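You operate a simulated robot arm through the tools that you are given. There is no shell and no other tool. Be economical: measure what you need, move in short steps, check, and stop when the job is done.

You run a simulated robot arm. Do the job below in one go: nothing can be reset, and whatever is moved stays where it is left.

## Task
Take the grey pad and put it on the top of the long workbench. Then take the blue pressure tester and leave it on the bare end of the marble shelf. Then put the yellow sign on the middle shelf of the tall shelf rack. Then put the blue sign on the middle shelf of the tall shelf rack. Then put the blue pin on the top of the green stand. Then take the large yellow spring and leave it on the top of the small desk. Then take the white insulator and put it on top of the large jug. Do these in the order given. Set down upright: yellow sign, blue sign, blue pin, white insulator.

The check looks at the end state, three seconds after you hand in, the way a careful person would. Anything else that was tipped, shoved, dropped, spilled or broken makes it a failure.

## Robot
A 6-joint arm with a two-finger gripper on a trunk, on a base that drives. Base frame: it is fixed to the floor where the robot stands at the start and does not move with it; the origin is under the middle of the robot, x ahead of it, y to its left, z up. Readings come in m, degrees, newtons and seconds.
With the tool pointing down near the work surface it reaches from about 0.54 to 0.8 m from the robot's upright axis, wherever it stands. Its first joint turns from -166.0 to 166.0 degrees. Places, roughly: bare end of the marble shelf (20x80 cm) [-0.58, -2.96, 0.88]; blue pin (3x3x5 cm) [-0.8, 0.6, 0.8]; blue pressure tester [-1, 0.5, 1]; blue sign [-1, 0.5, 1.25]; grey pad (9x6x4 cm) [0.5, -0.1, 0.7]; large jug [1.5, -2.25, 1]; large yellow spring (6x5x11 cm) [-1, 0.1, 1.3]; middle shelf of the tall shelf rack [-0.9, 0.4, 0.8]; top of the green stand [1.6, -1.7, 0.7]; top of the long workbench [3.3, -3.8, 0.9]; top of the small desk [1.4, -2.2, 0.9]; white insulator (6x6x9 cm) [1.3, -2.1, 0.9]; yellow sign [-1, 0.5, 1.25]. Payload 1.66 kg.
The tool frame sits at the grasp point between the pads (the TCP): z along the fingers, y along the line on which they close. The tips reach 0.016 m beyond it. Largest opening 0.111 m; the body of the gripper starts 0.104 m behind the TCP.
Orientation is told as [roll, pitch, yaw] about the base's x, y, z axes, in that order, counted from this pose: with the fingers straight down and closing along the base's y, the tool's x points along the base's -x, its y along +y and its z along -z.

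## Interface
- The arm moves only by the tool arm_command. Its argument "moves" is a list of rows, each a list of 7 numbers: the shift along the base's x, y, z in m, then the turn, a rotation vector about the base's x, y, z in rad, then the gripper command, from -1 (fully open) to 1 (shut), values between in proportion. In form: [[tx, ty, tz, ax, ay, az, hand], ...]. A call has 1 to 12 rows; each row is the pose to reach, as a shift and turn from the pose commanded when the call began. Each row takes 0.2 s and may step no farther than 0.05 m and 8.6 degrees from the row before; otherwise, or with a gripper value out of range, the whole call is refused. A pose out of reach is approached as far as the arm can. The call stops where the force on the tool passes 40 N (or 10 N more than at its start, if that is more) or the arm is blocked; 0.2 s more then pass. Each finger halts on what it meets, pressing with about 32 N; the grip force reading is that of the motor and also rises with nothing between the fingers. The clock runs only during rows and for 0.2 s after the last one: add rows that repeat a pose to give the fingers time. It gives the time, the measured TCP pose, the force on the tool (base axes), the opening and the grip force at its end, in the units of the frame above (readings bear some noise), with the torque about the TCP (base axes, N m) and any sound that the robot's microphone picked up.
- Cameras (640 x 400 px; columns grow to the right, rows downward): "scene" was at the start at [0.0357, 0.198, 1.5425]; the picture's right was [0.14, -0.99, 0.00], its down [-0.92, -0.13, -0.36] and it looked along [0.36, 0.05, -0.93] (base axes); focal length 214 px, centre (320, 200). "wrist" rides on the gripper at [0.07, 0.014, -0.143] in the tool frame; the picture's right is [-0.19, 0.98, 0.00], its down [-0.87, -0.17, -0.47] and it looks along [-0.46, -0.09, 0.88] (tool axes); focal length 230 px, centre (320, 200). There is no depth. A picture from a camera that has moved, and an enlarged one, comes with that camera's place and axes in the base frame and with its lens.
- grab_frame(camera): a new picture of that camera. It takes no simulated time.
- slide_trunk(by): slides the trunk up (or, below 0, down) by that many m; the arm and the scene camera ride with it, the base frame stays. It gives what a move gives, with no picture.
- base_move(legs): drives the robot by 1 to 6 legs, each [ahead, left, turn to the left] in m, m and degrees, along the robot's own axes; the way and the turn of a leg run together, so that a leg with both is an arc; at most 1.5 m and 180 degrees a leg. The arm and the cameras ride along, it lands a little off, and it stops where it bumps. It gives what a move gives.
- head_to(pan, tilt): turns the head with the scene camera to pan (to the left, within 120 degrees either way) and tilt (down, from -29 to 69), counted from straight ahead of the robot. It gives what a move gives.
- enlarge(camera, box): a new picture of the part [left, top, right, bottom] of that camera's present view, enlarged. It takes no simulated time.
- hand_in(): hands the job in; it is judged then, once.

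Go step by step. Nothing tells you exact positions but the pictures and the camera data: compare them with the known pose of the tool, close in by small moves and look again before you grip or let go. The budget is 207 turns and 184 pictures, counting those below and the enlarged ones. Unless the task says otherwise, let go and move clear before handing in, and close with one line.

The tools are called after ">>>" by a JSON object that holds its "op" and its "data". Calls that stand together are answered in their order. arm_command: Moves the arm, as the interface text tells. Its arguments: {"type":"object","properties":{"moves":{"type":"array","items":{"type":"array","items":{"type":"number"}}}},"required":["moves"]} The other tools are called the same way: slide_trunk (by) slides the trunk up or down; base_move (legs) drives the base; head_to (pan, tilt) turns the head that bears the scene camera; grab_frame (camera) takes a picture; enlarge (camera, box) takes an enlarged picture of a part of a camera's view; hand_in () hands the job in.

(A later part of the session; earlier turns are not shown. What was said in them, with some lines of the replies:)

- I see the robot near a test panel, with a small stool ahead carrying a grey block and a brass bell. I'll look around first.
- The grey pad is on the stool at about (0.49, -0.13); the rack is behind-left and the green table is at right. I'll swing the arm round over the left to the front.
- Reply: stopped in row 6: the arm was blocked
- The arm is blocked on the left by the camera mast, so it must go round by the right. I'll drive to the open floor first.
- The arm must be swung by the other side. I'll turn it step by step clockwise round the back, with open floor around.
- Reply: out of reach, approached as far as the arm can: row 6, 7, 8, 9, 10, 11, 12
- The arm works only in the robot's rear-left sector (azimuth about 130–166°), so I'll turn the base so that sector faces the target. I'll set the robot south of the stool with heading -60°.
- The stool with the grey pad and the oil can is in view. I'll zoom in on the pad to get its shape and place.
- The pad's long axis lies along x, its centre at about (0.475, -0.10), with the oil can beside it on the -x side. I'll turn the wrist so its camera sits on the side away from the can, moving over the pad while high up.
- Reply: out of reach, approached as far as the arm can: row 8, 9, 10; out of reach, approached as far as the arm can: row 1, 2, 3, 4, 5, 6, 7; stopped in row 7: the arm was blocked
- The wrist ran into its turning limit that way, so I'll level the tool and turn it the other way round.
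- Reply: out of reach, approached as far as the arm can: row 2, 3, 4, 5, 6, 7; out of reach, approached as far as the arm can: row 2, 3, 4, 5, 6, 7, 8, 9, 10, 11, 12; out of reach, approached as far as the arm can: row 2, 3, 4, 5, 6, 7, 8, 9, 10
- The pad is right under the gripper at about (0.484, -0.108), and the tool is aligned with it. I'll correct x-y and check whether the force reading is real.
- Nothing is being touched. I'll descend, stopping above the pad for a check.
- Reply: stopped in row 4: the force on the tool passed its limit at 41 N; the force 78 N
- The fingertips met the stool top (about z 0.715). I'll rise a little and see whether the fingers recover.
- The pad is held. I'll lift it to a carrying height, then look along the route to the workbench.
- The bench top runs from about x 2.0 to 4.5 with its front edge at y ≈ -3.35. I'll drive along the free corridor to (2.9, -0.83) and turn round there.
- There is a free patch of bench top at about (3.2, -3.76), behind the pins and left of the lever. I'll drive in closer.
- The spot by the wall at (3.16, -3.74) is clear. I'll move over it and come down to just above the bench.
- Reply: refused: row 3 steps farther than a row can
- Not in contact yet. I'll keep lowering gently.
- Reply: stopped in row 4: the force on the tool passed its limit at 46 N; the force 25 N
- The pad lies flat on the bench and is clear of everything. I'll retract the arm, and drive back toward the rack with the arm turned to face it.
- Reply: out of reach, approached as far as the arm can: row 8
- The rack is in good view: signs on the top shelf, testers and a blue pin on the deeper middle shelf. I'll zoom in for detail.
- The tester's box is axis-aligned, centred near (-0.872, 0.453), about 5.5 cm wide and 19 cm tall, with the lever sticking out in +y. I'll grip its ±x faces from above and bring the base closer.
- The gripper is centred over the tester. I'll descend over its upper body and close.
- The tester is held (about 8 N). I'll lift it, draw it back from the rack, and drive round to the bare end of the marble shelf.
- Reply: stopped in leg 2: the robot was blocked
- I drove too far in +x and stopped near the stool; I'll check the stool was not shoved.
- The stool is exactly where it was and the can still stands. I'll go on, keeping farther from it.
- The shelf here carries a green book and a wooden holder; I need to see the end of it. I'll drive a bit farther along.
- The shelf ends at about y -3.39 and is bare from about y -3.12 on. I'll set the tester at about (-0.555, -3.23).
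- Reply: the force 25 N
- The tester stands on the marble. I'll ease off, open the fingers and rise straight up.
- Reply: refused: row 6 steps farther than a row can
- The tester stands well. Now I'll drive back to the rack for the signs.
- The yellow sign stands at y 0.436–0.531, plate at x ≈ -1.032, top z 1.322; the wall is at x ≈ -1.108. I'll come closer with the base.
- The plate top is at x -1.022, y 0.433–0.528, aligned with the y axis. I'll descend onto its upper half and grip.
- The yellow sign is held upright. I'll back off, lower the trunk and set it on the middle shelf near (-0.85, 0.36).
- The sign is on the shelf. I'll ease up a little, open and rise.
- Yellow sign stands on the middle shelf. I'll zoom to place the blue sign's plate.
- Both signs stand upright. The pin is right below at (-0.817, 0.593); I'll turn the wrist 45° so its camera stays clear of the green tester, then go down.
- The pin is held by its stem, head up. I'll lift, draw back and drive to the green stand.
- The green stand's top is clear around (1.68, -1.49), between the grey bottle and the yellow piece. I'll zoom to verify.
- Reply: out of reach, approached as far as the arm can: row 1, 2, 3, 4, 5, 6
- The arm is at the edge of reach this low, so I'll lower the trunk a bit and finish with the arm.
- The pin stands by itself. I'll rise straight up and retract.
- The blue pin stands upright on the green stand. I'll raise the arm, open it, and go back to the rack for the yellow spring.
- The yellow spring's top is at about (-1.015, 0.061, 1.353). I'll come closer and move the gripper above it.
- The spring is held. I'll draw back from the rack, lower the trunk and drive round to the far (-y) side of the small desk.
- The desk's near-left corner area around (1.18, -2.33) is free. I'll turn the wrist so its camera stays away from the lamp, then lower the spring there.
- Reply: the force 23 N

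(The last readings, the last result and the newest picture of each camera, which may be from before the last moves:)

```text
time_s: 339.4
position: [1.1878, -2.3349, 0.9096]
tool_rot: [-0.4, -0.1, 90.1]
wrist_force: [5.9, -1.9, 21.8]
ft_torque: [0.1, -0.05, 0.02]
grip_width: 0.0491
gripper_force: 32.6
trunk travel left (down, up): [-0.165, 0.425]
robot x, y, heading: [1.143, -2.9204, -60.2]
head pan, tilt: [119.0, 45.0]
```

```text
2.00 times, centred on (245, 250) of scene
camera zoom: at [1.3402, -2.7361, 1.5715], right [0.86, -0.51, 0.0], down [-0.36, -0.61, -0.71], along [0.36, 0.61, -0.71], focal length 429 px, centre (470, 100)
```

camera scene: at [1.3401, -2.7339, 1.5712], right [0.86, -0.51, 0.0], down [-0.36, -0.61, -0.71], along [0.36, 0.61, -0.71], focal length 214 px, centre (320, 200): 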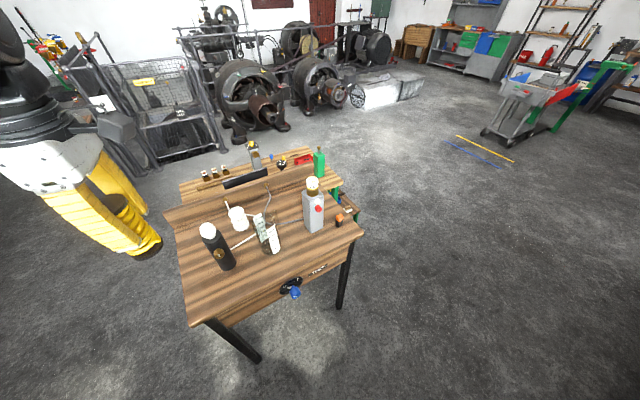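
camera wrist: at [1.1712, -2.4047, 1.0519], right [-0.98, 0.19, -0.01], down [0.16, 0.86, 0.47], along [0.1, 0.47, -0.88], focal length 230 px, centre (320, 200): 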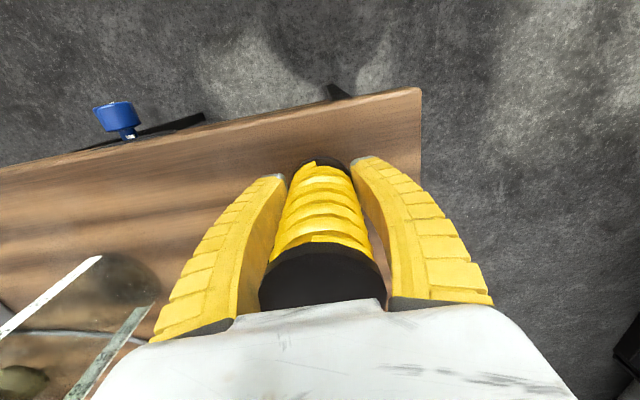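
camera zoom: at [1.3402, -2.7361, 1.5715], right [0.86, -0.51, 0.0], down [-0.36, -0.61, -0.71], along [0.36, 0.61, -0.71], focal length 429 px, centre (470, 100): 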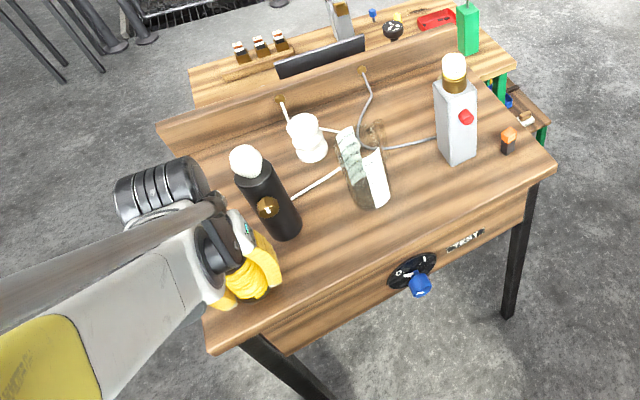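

The spring stands on the desk. I'll ease off, open and rise.

>>> {"op": "arm_command", "data": {"moves": [[0, 0, 0.003, 0, 0, 0, 1], [0, 0, 0.004, 0, 0, 0, 0.4], [0, 0, 0.004, 0, 0, 0, 0], [0, 0, 0.004, 0, 0, 0, -0.3], [0, 0, 0.004, 0, 0, 0, -0.6], [0, 0, 0.004, 0, 0, 0, -0.6]]}}

>>> {"op": "arm_command", "data": {"moves": [[0, 0, 0.03, 0, 0, 0, -0.6], [0, 0, 0.07, 0, 0, 0, -0.6], [0, 0, 0.11, 0, 0, 0, -0.6], [0, 0, 0.15, 0, 0, 0, -0.6], [0, 0, 0.19, 0, 0, 0, -0.6], [0, 0, 0.23, 0, 0, 0, -0.6], [0, 0, 0.27, 0, 0, 0, -0.6], [0, 0, 0.31, 0, 0, 0, -0.6], [0, 0, 0.35, 0, 0, 0, -0.6], [0, 0, 0.39, 0, 0, 0, -0.6]]}}

>>> {"op": "grab_frame", "data": {"camera": "wrist"}}

>>> {"op": "enlarge", "data": {"camera": "scene", "box": [120, 150, 370, 350]}}

```text
time_s: 340.8
position: [1.1854, -2.3349, 0.9135]
tool_rot: [-0.3, -0.1, 90.2]
wrist_force: [-0.6, 0.1, -0.2]
ft_torque: [0.02, -0.05, -0.01]
grip_width: 0.0902
gripper_force: 0.5
trunk travel left (down, up): [-0.165, 0.425]
robot x, y, heading: [1.1469, -2.9157, -60.1]
head pan, tilt: [119.0, 45.0]
```

```text
time_s: 343.0
position: [1.1865, -2.3339, 1.3025]
tool_rot: [-0.4, 0.0, 90.1]
wrist_force: [0.4, -0.1, -0.3]
ft_torque: [0.0, -0.01, 0.0]
grip_width: 0.0899
gripper_force: 1.2
trunk travel left (down, up): [-0.165, 0.425]
robot x, y, heading: [1.1432, -2.9197, -59.8]
head pan, tilt: [119.0, 45.0]
```

```text
50 pictures are left
camera wrist: at [1.171, -2.4028, 1.4453], right [-0.98, 0.19, -0.01], down [0.16, 0.87, 0.47], along [0.09, 0.46, -0.88], focal length 230 px, centre (320, 200)
```

wrist: 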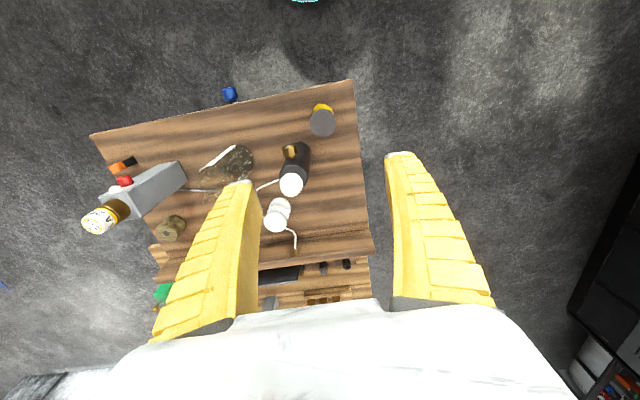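

```text
2.00 times, centred on (245, 250) of scene
camera zoom: at [1.3396, -2.7341, 1.5713], right [0.86, -0.51, 0.0], down [-0.36, -0.61, -0.71], along [0.36, 0.61, -0.71], focal length 429 px, centre (470, 100)
```

zoom: 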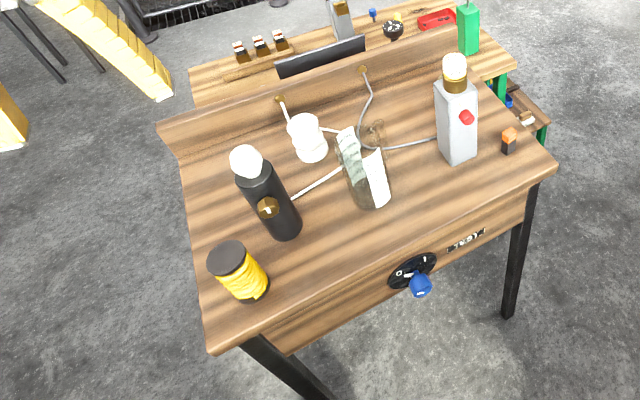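

The spring stands on the desk. Now a closer look at the insulator and the jug.

>>> {"op": "enlarge", "data": {"camera": "wrist", "box": [190, 120, 330, 260]}}

>>> {"op": "enlarge", "data": {"camera": "scene", "box": [235, 190, 335, 270]}}

```text
2.86 times, centred on (260, 190) of wrist
camera zoom: at [1.171, -2.4028, 1.4453], right [-0.98, 0.19, -0.01], down [0.16, 0.87, 0.47], along [0.09, 0.46, -0.88], focal length 657 px, centre (491, 229)
```

zoom: 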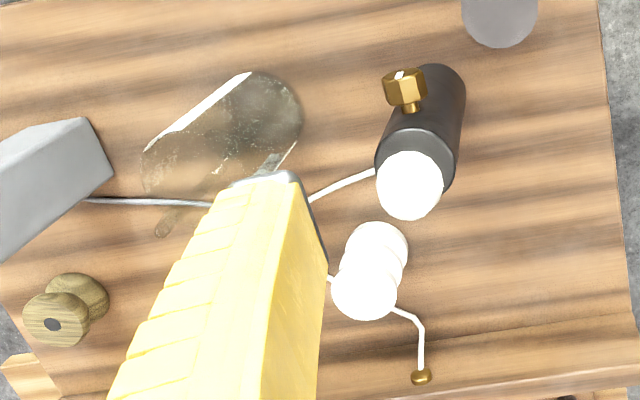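

```text
5.00 times, centred on (285, 230) of scene
camera zoom: at [1.3396, -2.7341, 1.5713], right [0.86, -0.51, 0.0], down [-0.36, -0.61, -0.71], along [0.36, 0.61, -0.71], focal length 1072 px, centre (495, 50)
```

zoom: 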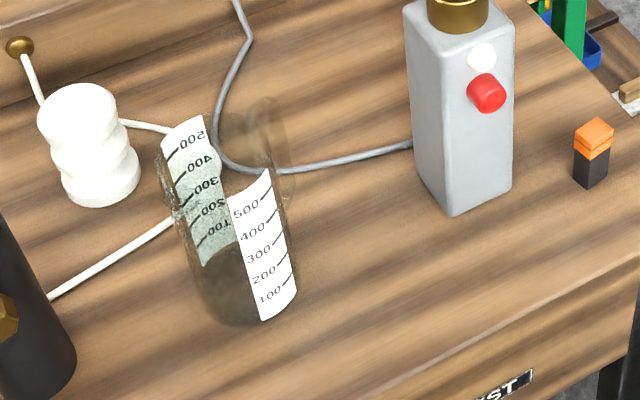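

Desk top is at z ≈ 0.835; the insulator is near (1.347, -2.085), the jug near (1.42, -2.24), the lamp at (1.255, -2.24). I'll shift the base so the arm reaches between lamp and grey box.

>>> {"op": "base_move", "data": {"legs": [[0.0404, 0.3, 0]]}}

>>> {"op": "grab_frame", "data": {"camera": "wrist"}}

>>> {"op": "enlarge", "data": {"camera": "scene", "box": [100, 150, 350, 350]}}

```text
time_s: 345.1
position: [1.4664, -2.2198, 1.301]
tool_rot: [-0.4, 0.0, 90.0]
wrist_force: [1.0, -0.6, 0.0]
ft_torque: [0.03, 0.0, -0.03]
grip_width: 0.0898
gripper_force: 0.7
trunk travel left (down, up): [-0.165, 0.425]
robot x, y, heading: [1.4209, -2.8033, -60.0]
head pan, tilt: [119.0, 45.0]
```

```text
46 pictures are left
camera wrist: at [1.4512, -2.2888, 1.4446], right [-0.98, 0.19, -0.01], down [0.17, 0.87, 0.47], along [0.1, 0.46, -0.88], focal length 230 px, centre (320, 200)
```

wrist: 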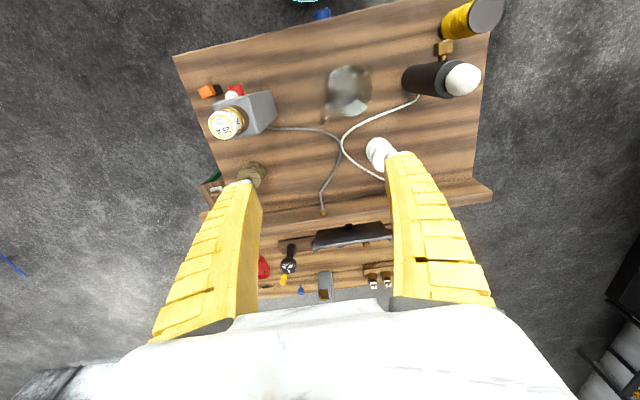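

```text
2.00 times, centred on (225, 250) of scene
camera zoom: at [1.6188, -2.6207, 1.5712], right [0.86, -0.52, 0.0], down [-0.37, -0.61, -0.71], along [0.37, 0.6, -0.71], focal length 429 px, centre (510, 100)
```

zoom: 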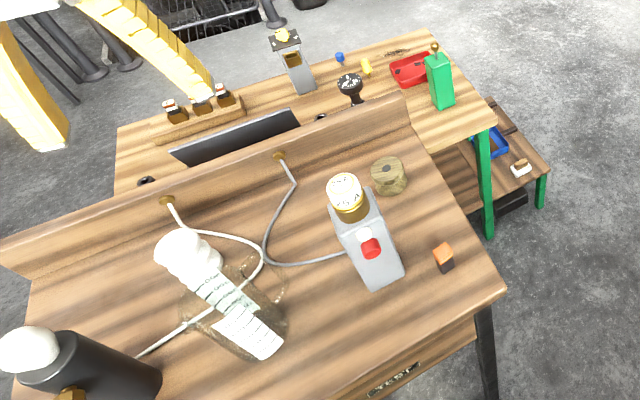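

>>> {"op": "enlarge", "data": {"camera": "wrist", "box": [310, 50, 430, 190]}}

>>> {"op": "enlarge", "data": {"camera": "scene", "box": [160, 210, 260, 340]}}

```text
2.86 times, centred on (370, 120) of wrist
camera zoom: at [1.4512, -2.2888, 1.4446], right [-0.98, 0.19, -0.01], down [0.17, 0.87, 0.47], along [0.1, 0.46, -0.88], focal length 657 px, centre (177, 429)
```

zoom: 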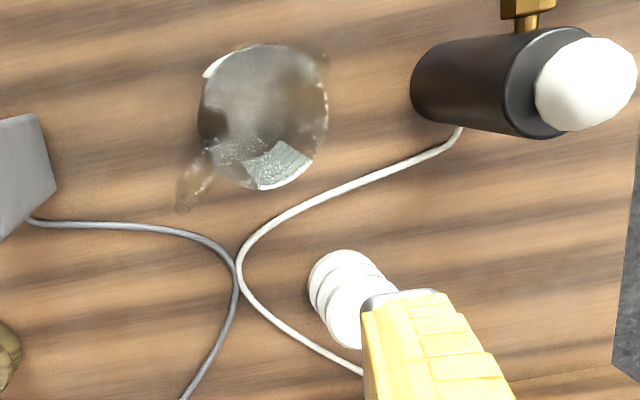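

```text
3.08 times, centred on (210, 275) of scene
camera zoom: at [1.6188, -2.6207, 1.5712], right [0.86, -0.52, 0.0], down [-0.37, -0.61, -0.71], along [0.37, 0.6, -0.71], focal length 660 px, centre (658, -31)
```

zoom: 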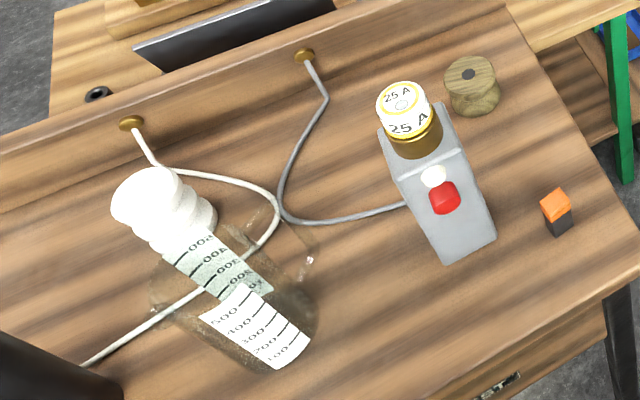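

The jug is an open glass cylinder seen from above near (1.40, -2.25). I'll move over the insulator first.

>>> {"op": "arm_command", "data": {"moves": [[-0.03, 0.03, -0.01, 0, 0, 0, -1], [-0.06, 0.06, -0.02, 0, 0, 0, -1], [-0.09, 0.09, -0.04, 0, 0, 0, -1], [-0.119, 0.115, -0.07, 0, 0, 0, -1], [-0.119, 0.13, -0.11, 0, 0, 0, -1], [-0.119, 0.13, -0.14, 0, 0, 0, -1], [-0.119, 0.13, -0.17, 0, 0, 0, -1]]}}

>>> {"op": "grab_frame", "data": {"camera": "wrist"}}

>>> {"op": "enlarge", "data": {"camera": "scene", "box": [100, 150, 350, 350]}}

```text
time_s: 346.7
position: [1.3459, -2.0893, 1.1318]
tool_rot: [-0.4, -0.1, 90.0]
wrist_force: [-0.3, 0.1, 0.2]
ft_torque: [0.01, 0.03, 0.03]
grip_width: 0.1109
gripper_force: 0.0
trunk travel left (down, up): [-0.165, 0.425]
robot x, y, heading: [1.4199, -2.8039, -59.9]
head pan, tilt: [119.0, 45.0]
```

```text
42 pictures are left
camera wrist: at [1.3309, -2.1583, 1.274], right [-0.98, 0.19, -0.01], down [0.16, 0.86, 0.47], along [0.1, 0.46, -0.88], focal length 230 px, centre (320, 200)
```

wrist: 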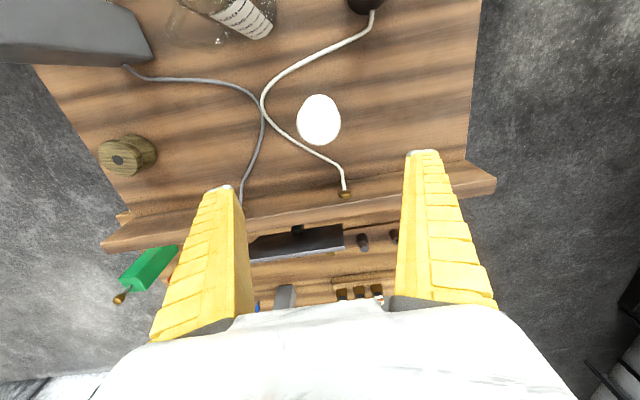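

```text
2.00 times, centred on (225, 250) of scene
camera zoom: at [1.618, -2.6208, 1.5713], right [0.86, -0.52, 0.0], down [-0.37, -0.61, -0.71], along [0.37, 0.61, -0.71], focal length 429 px, centre (510, 100)
```

zoom: 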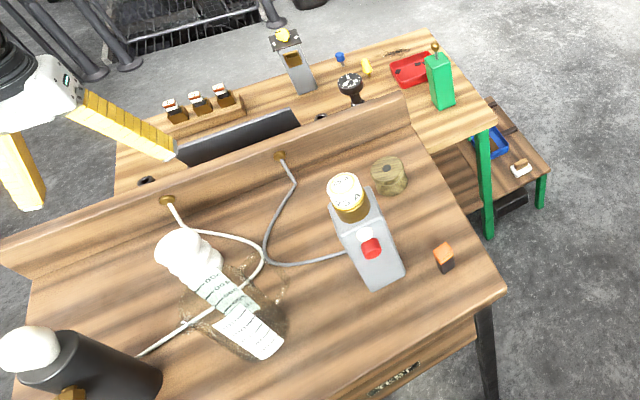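

>>> {"op": "arm_command", "data": {"moves": [[0, -0.01, -0.04, 0, 0, 0, -1], [0, -0.017, -0.08, 0, 0, 0, -1], [0, -0.017, -0.12, 0, 0, 0, -1], [0, -0.017, -0.15, 0, 0, 0, -1]]}}

>>> {"op": "grab_frame", "data": {"camera": "wrist"}}

>>> {"op": "enlarge", "data": {"camera": "scene", "box": [100, 150, 350, 350]}}

```text
time_s: 347.7
position: [1.347, -2.1075, 0.9822]
tool_rot: [-0.3, -0.1, 90.1]
wrist_force: [0.6, 0.2, 0.5]
ft_torque: [-0.05, -0.03, -0.03]
grip_width: 0.1109
gripper_force: 0.0
trunk travel left (down, up): [-0.165, 0.425]
robot x, y, heading: [1.4225, -2.8034, -60.0]
head pan, tilt: [119.0, 45.0]
```

```text
40 pictures are left
camera wrist: at [1.3317, -2.1762, 1.1245], right [-0.98, 0.19, -0.01], down [0.16, 0.86, 0.47], along [0.1, 0.46, -0.88], focal length 230 px, centre (320, 200)
```

wrist: 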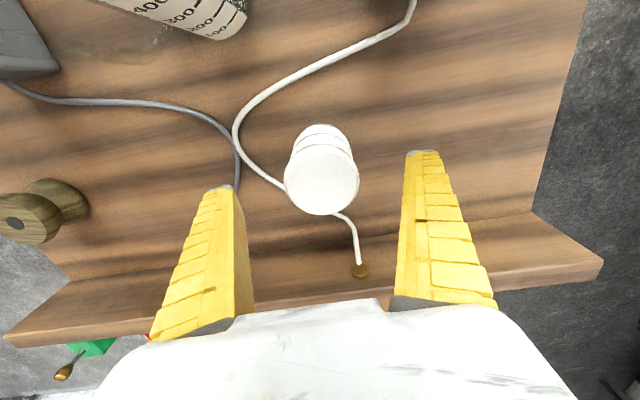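

```text
2.00 times, centred on (225, 250) of scene
camera zoom: at [1.6181, -2.6206, 1.5713], right [0.86, -0.52, 0.0], down [-0.37, -0.61, -0.71], along [0.37, 0.61, -0.71], focal length 429 px, centre (510, 100)
```

zoom: 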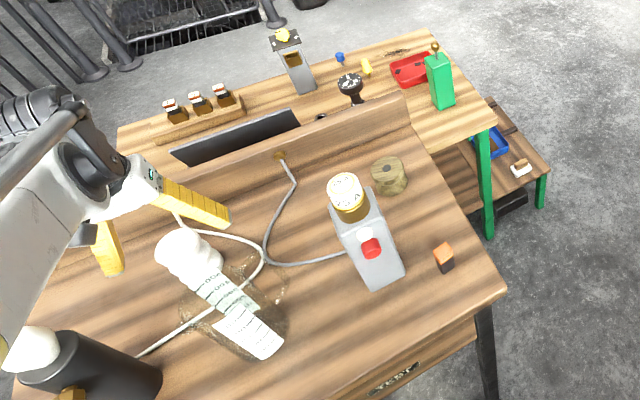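

>>> {"op": "arm_command", "data": {"moves": [[0.002, 0, -0.035, 0, 0, 0, -1], [0.002, 0, -0.07, 0, 0, 0, -1], [0.002, 0, -0.07, 0, 0, 0, -0.5], [0.002, 0, -0.07, 0, 0, 0, -0.1], [0.002, 0, -0.07, 0, 0, 0, 0.3], [0.002, 0, -0.07, 0, 0, 0, 1], [0.002, 0, -0.07, 0, 0, 0, 1]]}}

>>> {"op": "grab_frame", "data": {"camera": "wrist"}}

```text
time_s: 349.3
position: [1.351, -2.1069, 0.9114]
tool_rot: [-0.3, -0.1, 90.0]
wrist_force: [0.0, 0.2, 1.8]
ft_torque: [-0.06, 0.01, -0.06]
grip_width: 0.0534
gripper_force: 31.6
trunk travel left (down, up): [-0.165, 0.425]
robot x, y, heading: [1.4228, -2.804, -60.0]
head pan, tilt: [119.0, 45.0]
```

```text
38 pictures are left
camera wrist: at [1.3342, -2.1761, 1.0545], right [-0.98, 0.19, -0.01], down [0.16, 0.86, 0.47], along [0.1, 0.46, -0.88], focal length 230 px, centre (320, 200)
```

wrist: 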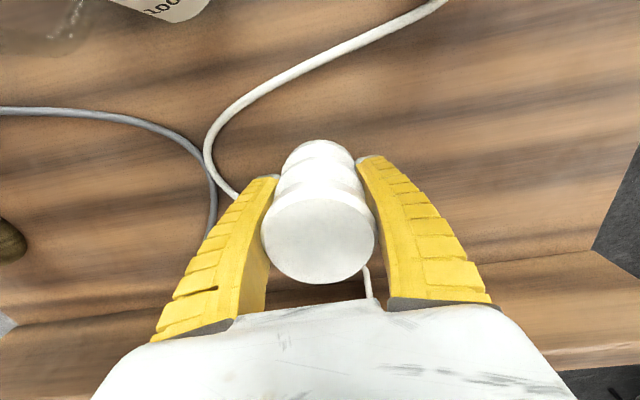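

>>> {"op": "arm_command", "data": {"moves": [[0, 0, 0.01, 0, 0, 0, 1], [0, 0, 0.03, 0, 0, 0, 1], [0, 0, 0.07, 0, 0, 0, 1], [0, 0, 0.11, 0, 0, 0, 1], [0, 0, 0.15, 0, 0, 0, 1], [0, 0, 0.19, 0, 0, 0, 1], [0, 0, 0.23, 0, 0, 0, 1], [0, -0.01, 0.27, 0, 0, 0, 1]]}}

>>> {"op": "grab_frame", "data": {"camera": "wrist"}}

>>> {"op": "enlarge", "data": {"camera": "scene", "box": [140, 200, 300, 340]}}

```text
time_s: 351.1
position: [1.349, -2.1174, 1.1835]
tool_rot: [-0.4, 0.0, 89.9]
wrist_force: [-0.3, 0.0, -3.1]
ft_torque: [0.05, 0.02, 0.0]
grip_width: 0.0527
gripper_force: 32.2
trunk travel left (down, up): [-0.165, 0.425]
robot x, y, heading: [1.4207, -2.8045, -60.2]
head pan, tilt: [119.0, 45.0]
```

```text
37 pictures are left
camera wrist: at [1.3329, -2.1872, 1.3261], right [-0.98, 0.19, -0.01], down [0.16, 0.86, 0.47], along [0.1, 0.46, -0.88], focal length 230 px, centre (320, 200)
```

wrist: 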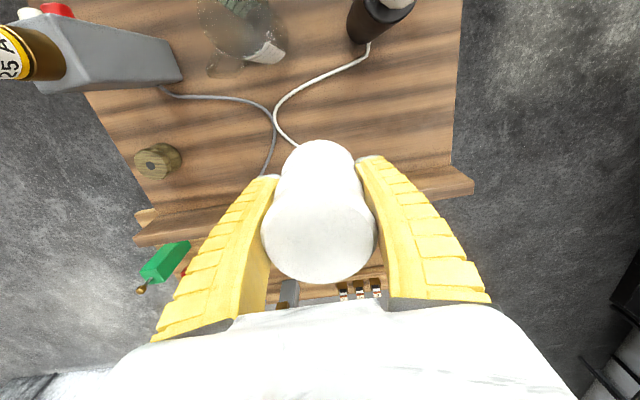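

```text
2.86 times, centred on (220, 270) of scene
camera zoom: at [1.6182, -2.6214, 1.5714], right [0.86, -0.52, 0.0], down [-0.37, -0.6, -0.71], along [0.37, 0.61, -0.71], focal length 613 px, centre (606, 0)
```

zoom: 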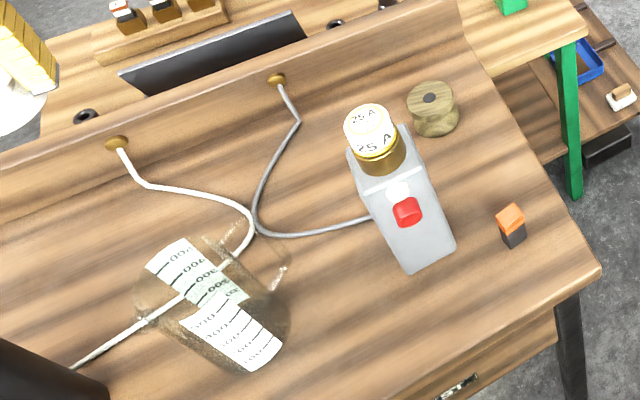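

>>> {"op": "enlarge", "data": {"camera": "scene", "box": [165, 250, 225, 310]}}

>>> {"op": "enlarge", "data": {"camera": "wrist", "box": [170, 0, 310, 110]}}

```text
6.67 times, centred on (195, 280) of scene
camera zoom: at [1.6182, -2.6214, 1.5714], right [0.86, -0.52, 0.0], down [-0.37, -0.6, -0.71], along [0.37, 0.61, -0.71], focal length 1430 px, centre (1153, -333)
```

zoom: 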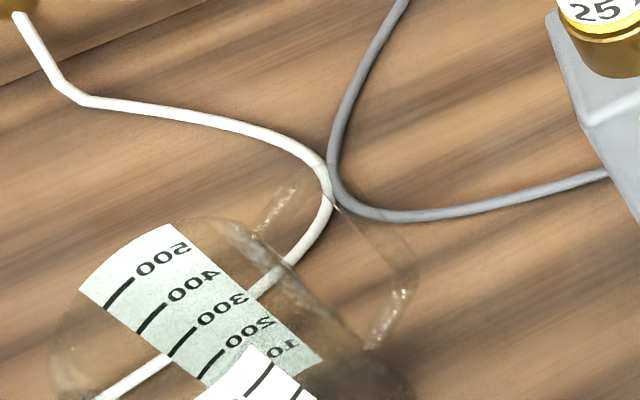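

```text
3.64 times, centred on (240, 55) of wrist
camera zoom: at [1.3329, -2.1872, 1.3261], right [-0.98, 0.19, -0.01], down [0.16, 0.86, 0.47], along [0.1, 0.46, -0.88], focal length 837 px, centre (611, 727)
```

zoom: 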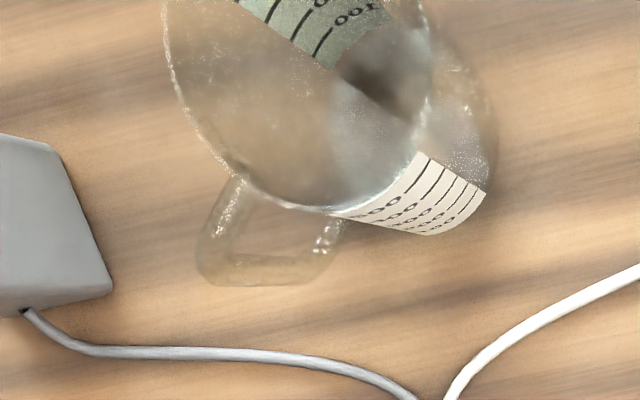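

The insulator is free of the cord. The jug's rim triangulates to centre (1.411, -2.256), z ≈ 1.04, radius ≈ 3.6 cm. I'll carry the insulator over it.

>>> {"op": "arm_command", "data": {"moves": [[0.015, -0.03, 0.01, 0, 0, 0, 1], [0.03, -0.06, 0.01, 0, 0, 0, 1], [0.045, -0.09, 0.01, 0, 0, 0, 1], [0.055, -0.12, 0.01, 0, 0, 0, 1], [0.062, -0.138, 0.01, 0, 0, 0, 1], [0.062, -0.138, 0.01, 0, 0, 0, 1]]}}

>>> {"op": "enlarge", "data": {"camera": "scene", "box": [100, 180, 300, 340]}}

>>> {"op": "grab_frame", "data": {"camera": "wrist"}}

```text
time_s: 352.5
position: [1.4107, -2.2543, 1.1923]
tool_rot: [-0.4, -0.1, 90.0]
wrist_force: [0.3, -0.1, -3.3]
ft_torque: [0.01, 0.0, 0.04]
grip_width: 0.053
gripper_force: 32.1
trunk travel left (down, up): [-0.165, 0.425]
robot x, y, heading: [1.4228, -2.8023, -60.1]
head pan, tilt: [119.0, 45.0]
```

```text
2.50 times, centred on (200, 260) of scene
camera zoom: at [1.6181, -2.6206, 1.5713], right [0.86, -0.52, 0.0], down [-0.37, -0.61, -0.71], along [0.37, 0.61, -0.71], focal length 536 px, centre (620, 50)
```

zoom: 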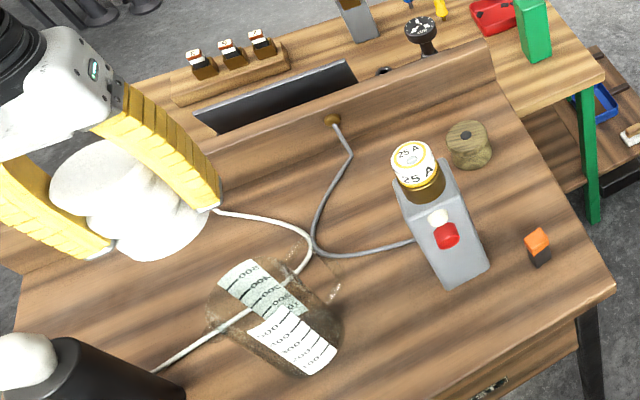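

```text
32 pictures are left
camera wrist: at [1.3957, -2.323, 1.3346], right [-0.98, 0.19, -0.01], down [0.16, 0.86, 0.47], along [0.1, 0.46, -0.88], focal length 230 px, centre (320, 200)
```

wrist: 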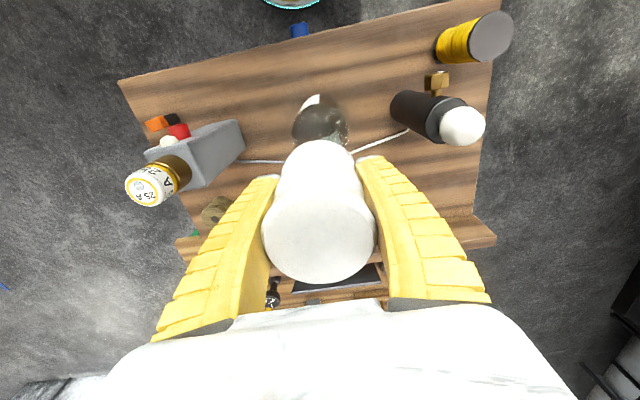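

>>> {"op": "enlarge", "data": {"camera": "wrist", "box": [270, 70, 370, 170]}}

```text
4.00 times, centred on (320, 120) of wrist
camera zoom: at [1.3957, -2.323, 1.3346], right [-0.98, 0.19, -0.01], down [0.16, 0.86, 0.47], along [0.1, 0.46, -0.88], focal length 920 px, centre (320, 520)
```

zoom: 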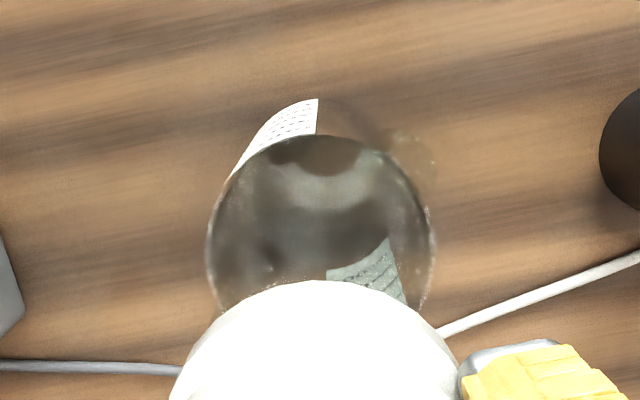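

>>> {"op": "arm_command", "data": {"moves": [[0.001, -0.009, -0.02, 0, 0, 0, 1], [0.001, -0.009, -0.05, 0, 0, 0, 1], [0.001, -0.009, -0.07, 0, 0, 0, 1], [0.001, -0.009, -0.08, 0, 0, 0, 1]]}}

>>> {"op": "enlarge", "data": {"camera": "wrist", "box": [250, 60, 390, 200]}}

>>> {"op": "enlarge", "data": {"camera": "scene", "box": [120, 200, 280, 340]}}

```text
time_s: 353.5
position: [1.4122, -2.2637, 1.1132]
tool_rot: [-0.4, -0.1, 90.0]
wrist_force: [0.1, 0.8, -3.0]
ft_torque: [-0.04, -0.02, 0.02]
grip_width: 0.0527
gripper_force: 32.2
trunk travel left (down, up): [-0.165, 0.425]
robot x, y, heading: [1.4191, -2.8016, -60.1]
head pan, tilt: [119.0, 45.0]
```

```text
2.86 times, centred on (320, 130) of wrist
camera zoom: at [1.3969, -2.3324, 1.2551], right [-0.98, 0.19, -0.01], down [0.16, 0.86, 0.47], along [0.1, 0.46, -0.88], focal length 657 px, centre (320, 400)
```

zoom: 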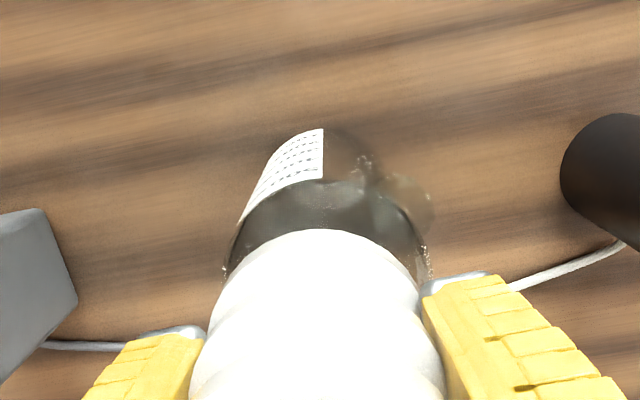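

```text
2.86 times, centred on (200, 270) of scene
camera zoom: at [1.6181, -2.6207, 1.5713], right [0.86, -0.52, 0.0], down [-0.37, -0.61, -0.71], along [0.37, 0.61, -0.71], focal length 613 px, centre (663, 0)
```

zoom: 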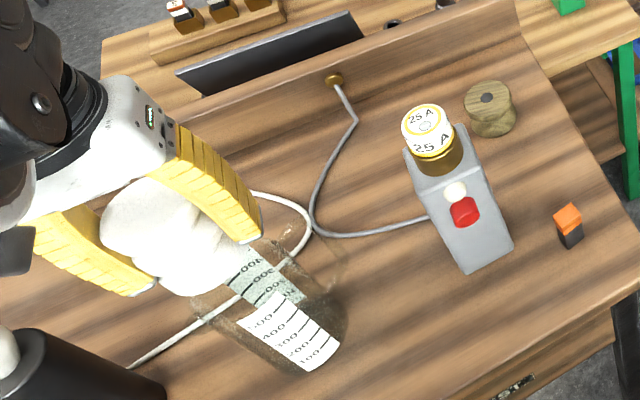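

>>> {"op": "arm_command", "data": {"moves": [[0, 0, -0.004, 0, 0, 0, 1], [0, 0, -0.008, 0, 0, 0, 1], [0, 0, -0.012, 0, 0, 0, 1], [0, 0, -0.016, 0, 0, 0, 1], [0, 0, -0.02, 0, 0, 0, 1], [0, 0, -0.024, 0, 0, 0, 1], [0, 0, -0.027, 0, 0, 0, 1], [0, 0, -0.03, 0, 0, 0, 1]]}}

>>> {"op": "enlarge", "data": {"camera": "wrist", "box": [250, 60, 390, 200]}}

>>> {"op": "enlarge", "data": {"camera": "scene", "box": [120, 200, 280, 340]}}

```text
time_s: 355.3
position: [1.4129, -2.2644, 1.0819]
tool_rot: [-0.4, -0.1, 90.0]
wrist_force: [-0.8, 0.0, -3.8]
ft_torque: [-0.01, -0.02, 0.01]
grip_width: 0.0527
gripper_force: 31.8
trunk travel left (down, up): [-0.165, 0.425]
robot x, y, heading: [1.4206, -2.8046, -59.9]
head pan, tilt: [119.0, 45.0]
```

```text
2.86 times, centred on (320, 130) of wrist
camera zoom: at [1.3964, -2.3331, 1.2247], right [-0.98, 0.19, -0.01], down [0.16, 0.86, 0.47], along [0.1, 0.46, -0.88], focal length 657 px, centre (320, 400)
```

zoom: 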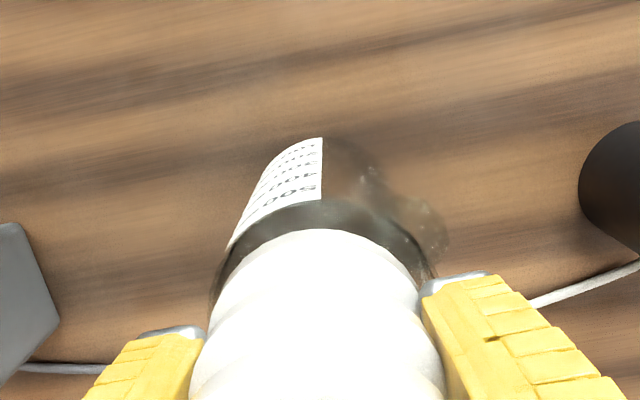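

```text
2.86 times, centred on (200, 270) of scene
camera zoom: at [1.6181, -2.6207, 1.5713], right [0.86, -0.52, 0.0], down [-0.37, -0.61, -0.71], along [0.37, 0.61, -0.71], focal length 613 px, centre (663, 0)
```

zoom: 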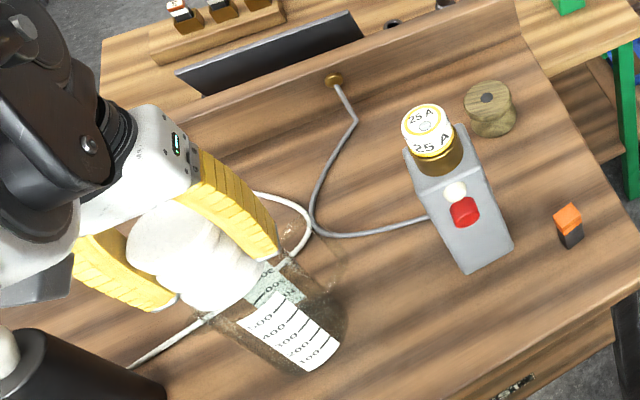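

>>> {"op": "arm_command", "data": {"moves": [[0, 0, -0.003, 0, 0, 0, 1], [0, 0, -0.006, 0, 0, 0, 1], [0, 0, -0.009, 0, 0, 0, 1], [0, 0, -0.012, 0, 0, 0, 1], [0, 0, -0.015, 0, 0, 0, 1]]}}

>>> {"op": "enlarge", "data": {"camera": "wrist", "box": [250, 60, 390, 200]}}

```text
time_s: 356.5
position: [1.4128, -2.2642, 1.0665]
tool_rot: [-0.4, -0.1, 90.0]
wrist_force: [-0.4, 0.1, -3.1]
ft_torque: [-0.02, -0.02, -0.02]
grip_width: 0.0526
gripper_force: 32.4
trunk travel left (down, up): [-0.165, 0.425]
robot x, y, heading: [1.4224, -2.8021, -60.1]
head pan, tilt: [119.0, 45.0]
```

```text
2.86 times, centred on (320, 130) of wrist
camera zoom: at [1.3965, -2.3328, 1.2095], right [-0.98, 0.19, -0.01], down [0.16, 0.86, 0.47], along [0.1, 0.46, -0.88], focal length 657 px, centre (320, 400)
```

zoom: 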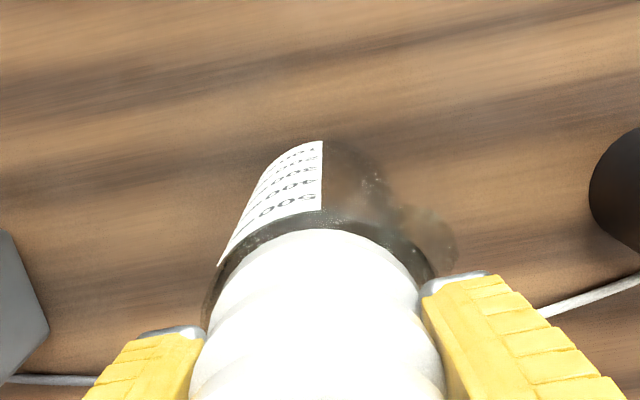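

>>> {"op": "arm_command", "data": {"moves": [[0, 0, -0.003, 0, 0, 0, 1], [0, 0, -0.006, 0, 0, 0, 1], [0, 0, -0.009, 0, 0, 0, 1], [0, 0, -0.012, 0, 0, 0, 1], [0, 0, -0.015, 0, 0, 0, 1]]}}

>>> {"op": "enlarge", "data": {"camera": "wrist", "box": [250, 60, 390, 200]}}

>>> {"op": "enlarge", "data": {"camera": "scene", "box": [120, 200, 280, 340]}}

```text
time_s: 357.7
position: [1.4111, -2.2643, 1.0533]
tool_rot: [-0.4, -0.1, 89.9]
wrist_force: [-1.2, 3.2, 19.6]
ft_torque: [0.1, 0.09, -0.1]
grip_width: 0.0541
gripper_force: 32.2
trunk travel left (down, up): [-0.165, 0.425]
robot x, y, heading: [1.4186, -2.8026, -60.3]
head pan, tilt: [119.0, 45.0]
```

```text
2.86 times, centred on (320, 130) of wrist
camera zoom: at [1.3963, -2.3335, 1.1952], right [-0.98, 0.19, -0.01], down [0.16, 0.86, 0.47], along [0.1, 0.47, -0.88], focal length 657 px, centre (320, 400)
```

zoom: 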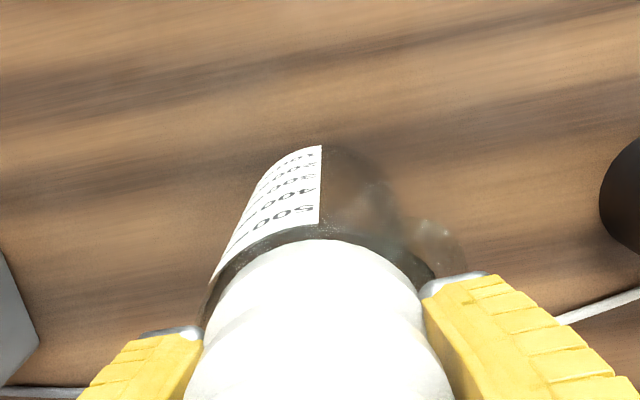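

```text
2.86 times, centred on (200, 270) of scene
camera zoom: at [1.6179, -2.622, 1.5715], right [0.86, -0.52, 0.0], down [-0.37, -0.6, -0.71], along [0.37, 0.61, -0.71], focal length 613 px, centre (663, 0)
```

zoom: 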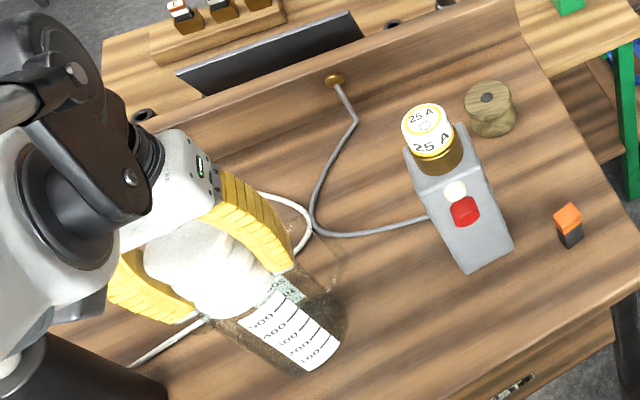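

Contact at rim height with a nearly centred load. I'll ease off and open just slightly to see whether it stands.

>>> {"op": "arm_command", "data": {"moves": [[0, 0, 0.001, 0, 0, 0, 0.6], [0, 0, 0.002, 0, 0, 0, 0.2], [0, 0, 0.002, 0, 0, 0, 0], [0, 0, 0.002, 0, 0, 0, -0.1], [0, 0, 0.002, 0, 0, 0, -0.2], [0, 0, 0.002, 0, 0, 0, -0.2]]}}

>>> {"op": "grab_frame", "data": {"camera": "wrist"}}

>>> {"op": "enlarge", "data": {"camera": "scene", "box": [120, 200, 280, 340]}}

```text
time_s: 359.1
position: [1.4116, -2.2644, 1.0553]
tool_rot: [-0.4, 0.0, 90.0]
wrist_force: [0.1, 0.4, 0.1]
ft_torque: [0.02, 0.03, 0.01]
grip_width: 0.0684
gripper_force: 1.2
trunk travel left (down, up): [-0.165, 0.425]
robot x, y, heading: [1.4228, -2.8029, -60.2]
head pan, tilt: [119.0, 45.0]
```

```text
23 pictures are left
camera wrist: at [1.3967, -2.3331, 1.1967], right [-0.98, 0.19, -0.01], down [0.16, 0.86, 0.47], along [0.1, 0.46, -0.88], focal length 230 px, centre (320, 200)
```

wrist: 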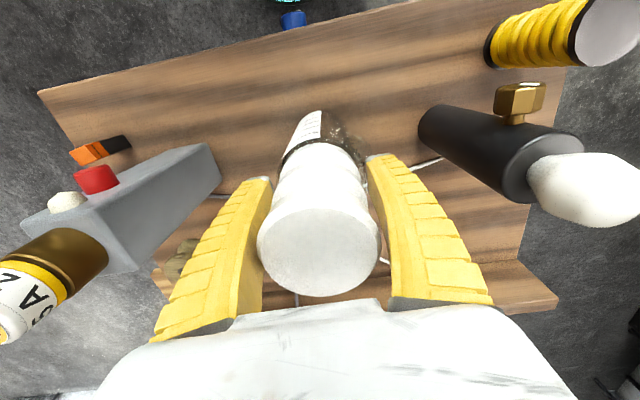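

```text
2.86 times, centred on (200, 270) of scene
camera zoom: at [1.6181, -2.621, 1.5713], right [0.86, -0.52, 0.0], down [-0.37, -0.61, -0.71], along [0.37, 0.61, -0.71], focal length 613 px, centre (663, 0)
```

zoom: 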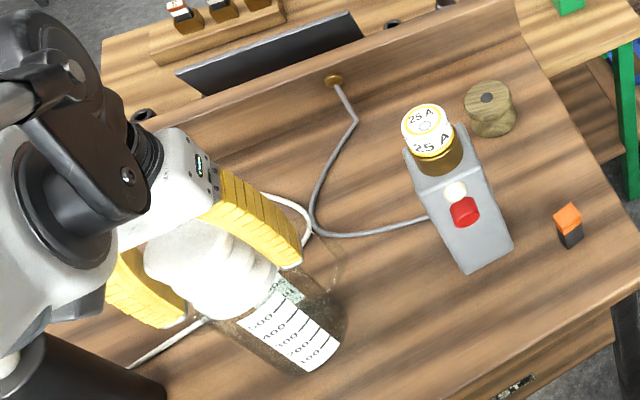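

The insulator stands on the jug by itself. I'll open more and rise straight up.

>>> {"op": "arm_command", "data": {"moves": [[0, 0, 0, 0, 0, 0, -0.4], [0, 0, 0, 0, 0, 0, -0.7], [0, 0, 0, 0, 0, 0, -0.8], [0, 0, 0.02, 0, 0, 0, -0.8], [0, 0, 0.05, 0, 0, 0, -0.8], [0, 0, 0.09, 0, 0, 0, -0.8], [0, 0, 0.13, 0, 0, 0, -0.8], [0, 0, 0.17, 0, 0, 0, -0.8], [0, 0, 0.21, 0, 0, 0, -0.8], [0, 0, 0.25, 0, 0, 0, -0.8]]}}

>>> {"op": "grab_frame", "data": {"camera": "wrist"}}

>>> {"op": "enlarge", "data": {"camera": "scene", "box": [100, 180, 300, 340]}}

```text
time_s: 361.3
position: [1.4124, -2.2649, 1.304]
tool_rot: [-0.4, -0.1, 90.0]
wrist_force: [-0.2, 0.1, -0.4]
ft_torque: [0.01, 0.02, -0.03]
grip_width: 0.1008
gripper_force: 0.9
trunk travel left (down, up): [-0.165, 0.425]
robot x, y, heading: [1.4244, -2.8026, -60.1]
head pan, tilt: [119.0, 45.0]
```

```text
21 pictures are left
camera wrist: at [1.3966, -2.3338, 1.4475], right [-0.98, 0.19, -0.01], down [0.16, 0.86, 0.47], along [0.1, 0.46, -0.88], focal length 230 px, centre (320, 200)
```

wrist: 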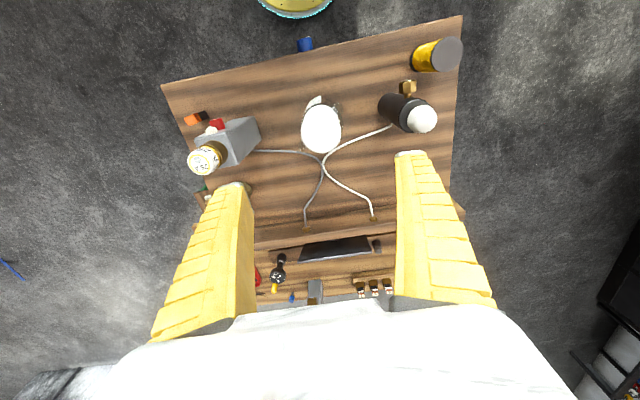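

```text
2.50 times, centred on (200, 260) of scene
camera zoom: at [1.6181, -2.6211, 1.5713], right [0.86, -0.52, 0.0], down [-0.37, -0.61, -0.71], along [0.37, 0.61, -0.71], focal length 536 px, centre (620, 50)
```

zoom: 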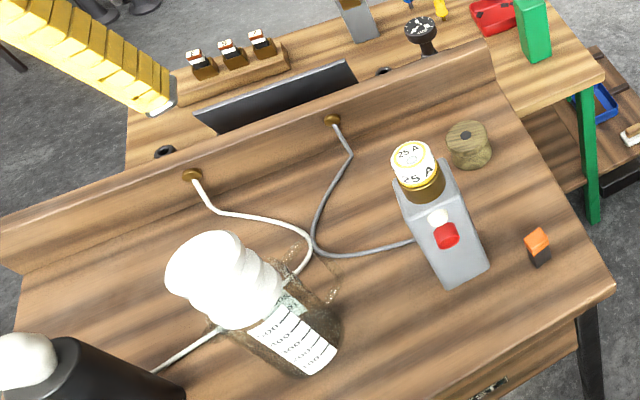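

Everything stands as wanted. I'll back away from the desk and take one last look.

>>> {"op": "base_move", "data": {"legs": [[0.2165, -0.125, 0]]}}

>>> {"op": "grab_frame", "data": {"camera": "scene"}}

```text
time_s: 363.1
position: [1.4127, -2.5139, 1.3054]
tool_rot: [-0.4, -0.1, 89.9]
wrist_force: [0.1, -0.5, 0.1]
ft_torque: [0.0, 0.0, 0.0]
grip_width: 0.1003
gripper_force: 0.6
trunk travel left (down, up): [-0.165, 0.425]
robot x, y, heading: [1.4219, -3.0495, -60.2]
head pan, tilt: [119.0, 45.0]
```

```text
19 pictures are left
camera scene: at [1.618, -2.8713, 1.5715], right [0.85, -0.52, 0.0], down [-0.37, -0.6, -0.71], along [0.37, 0.6, -0.71], focal length 214 px, centre (320, 200)
```

scene: 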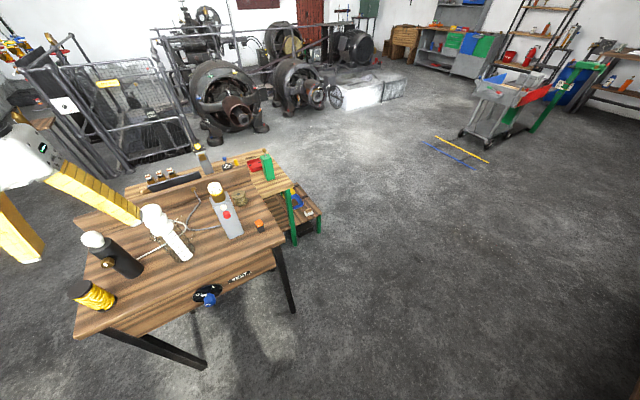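

The insulator stands on the jug, the spring is on the desk, and the gripper is clear of everything. I'm handing in.

>>> {"op": "hand_in", "data": {}}

```text
The job is handed in.
```

All seven items were placed in the order given, and both signs, the pin and the insulator were upright when I last saw them. The base stopped once close to the oil-can stool, but a check showed the stool hadn't moved and the can was still standing.
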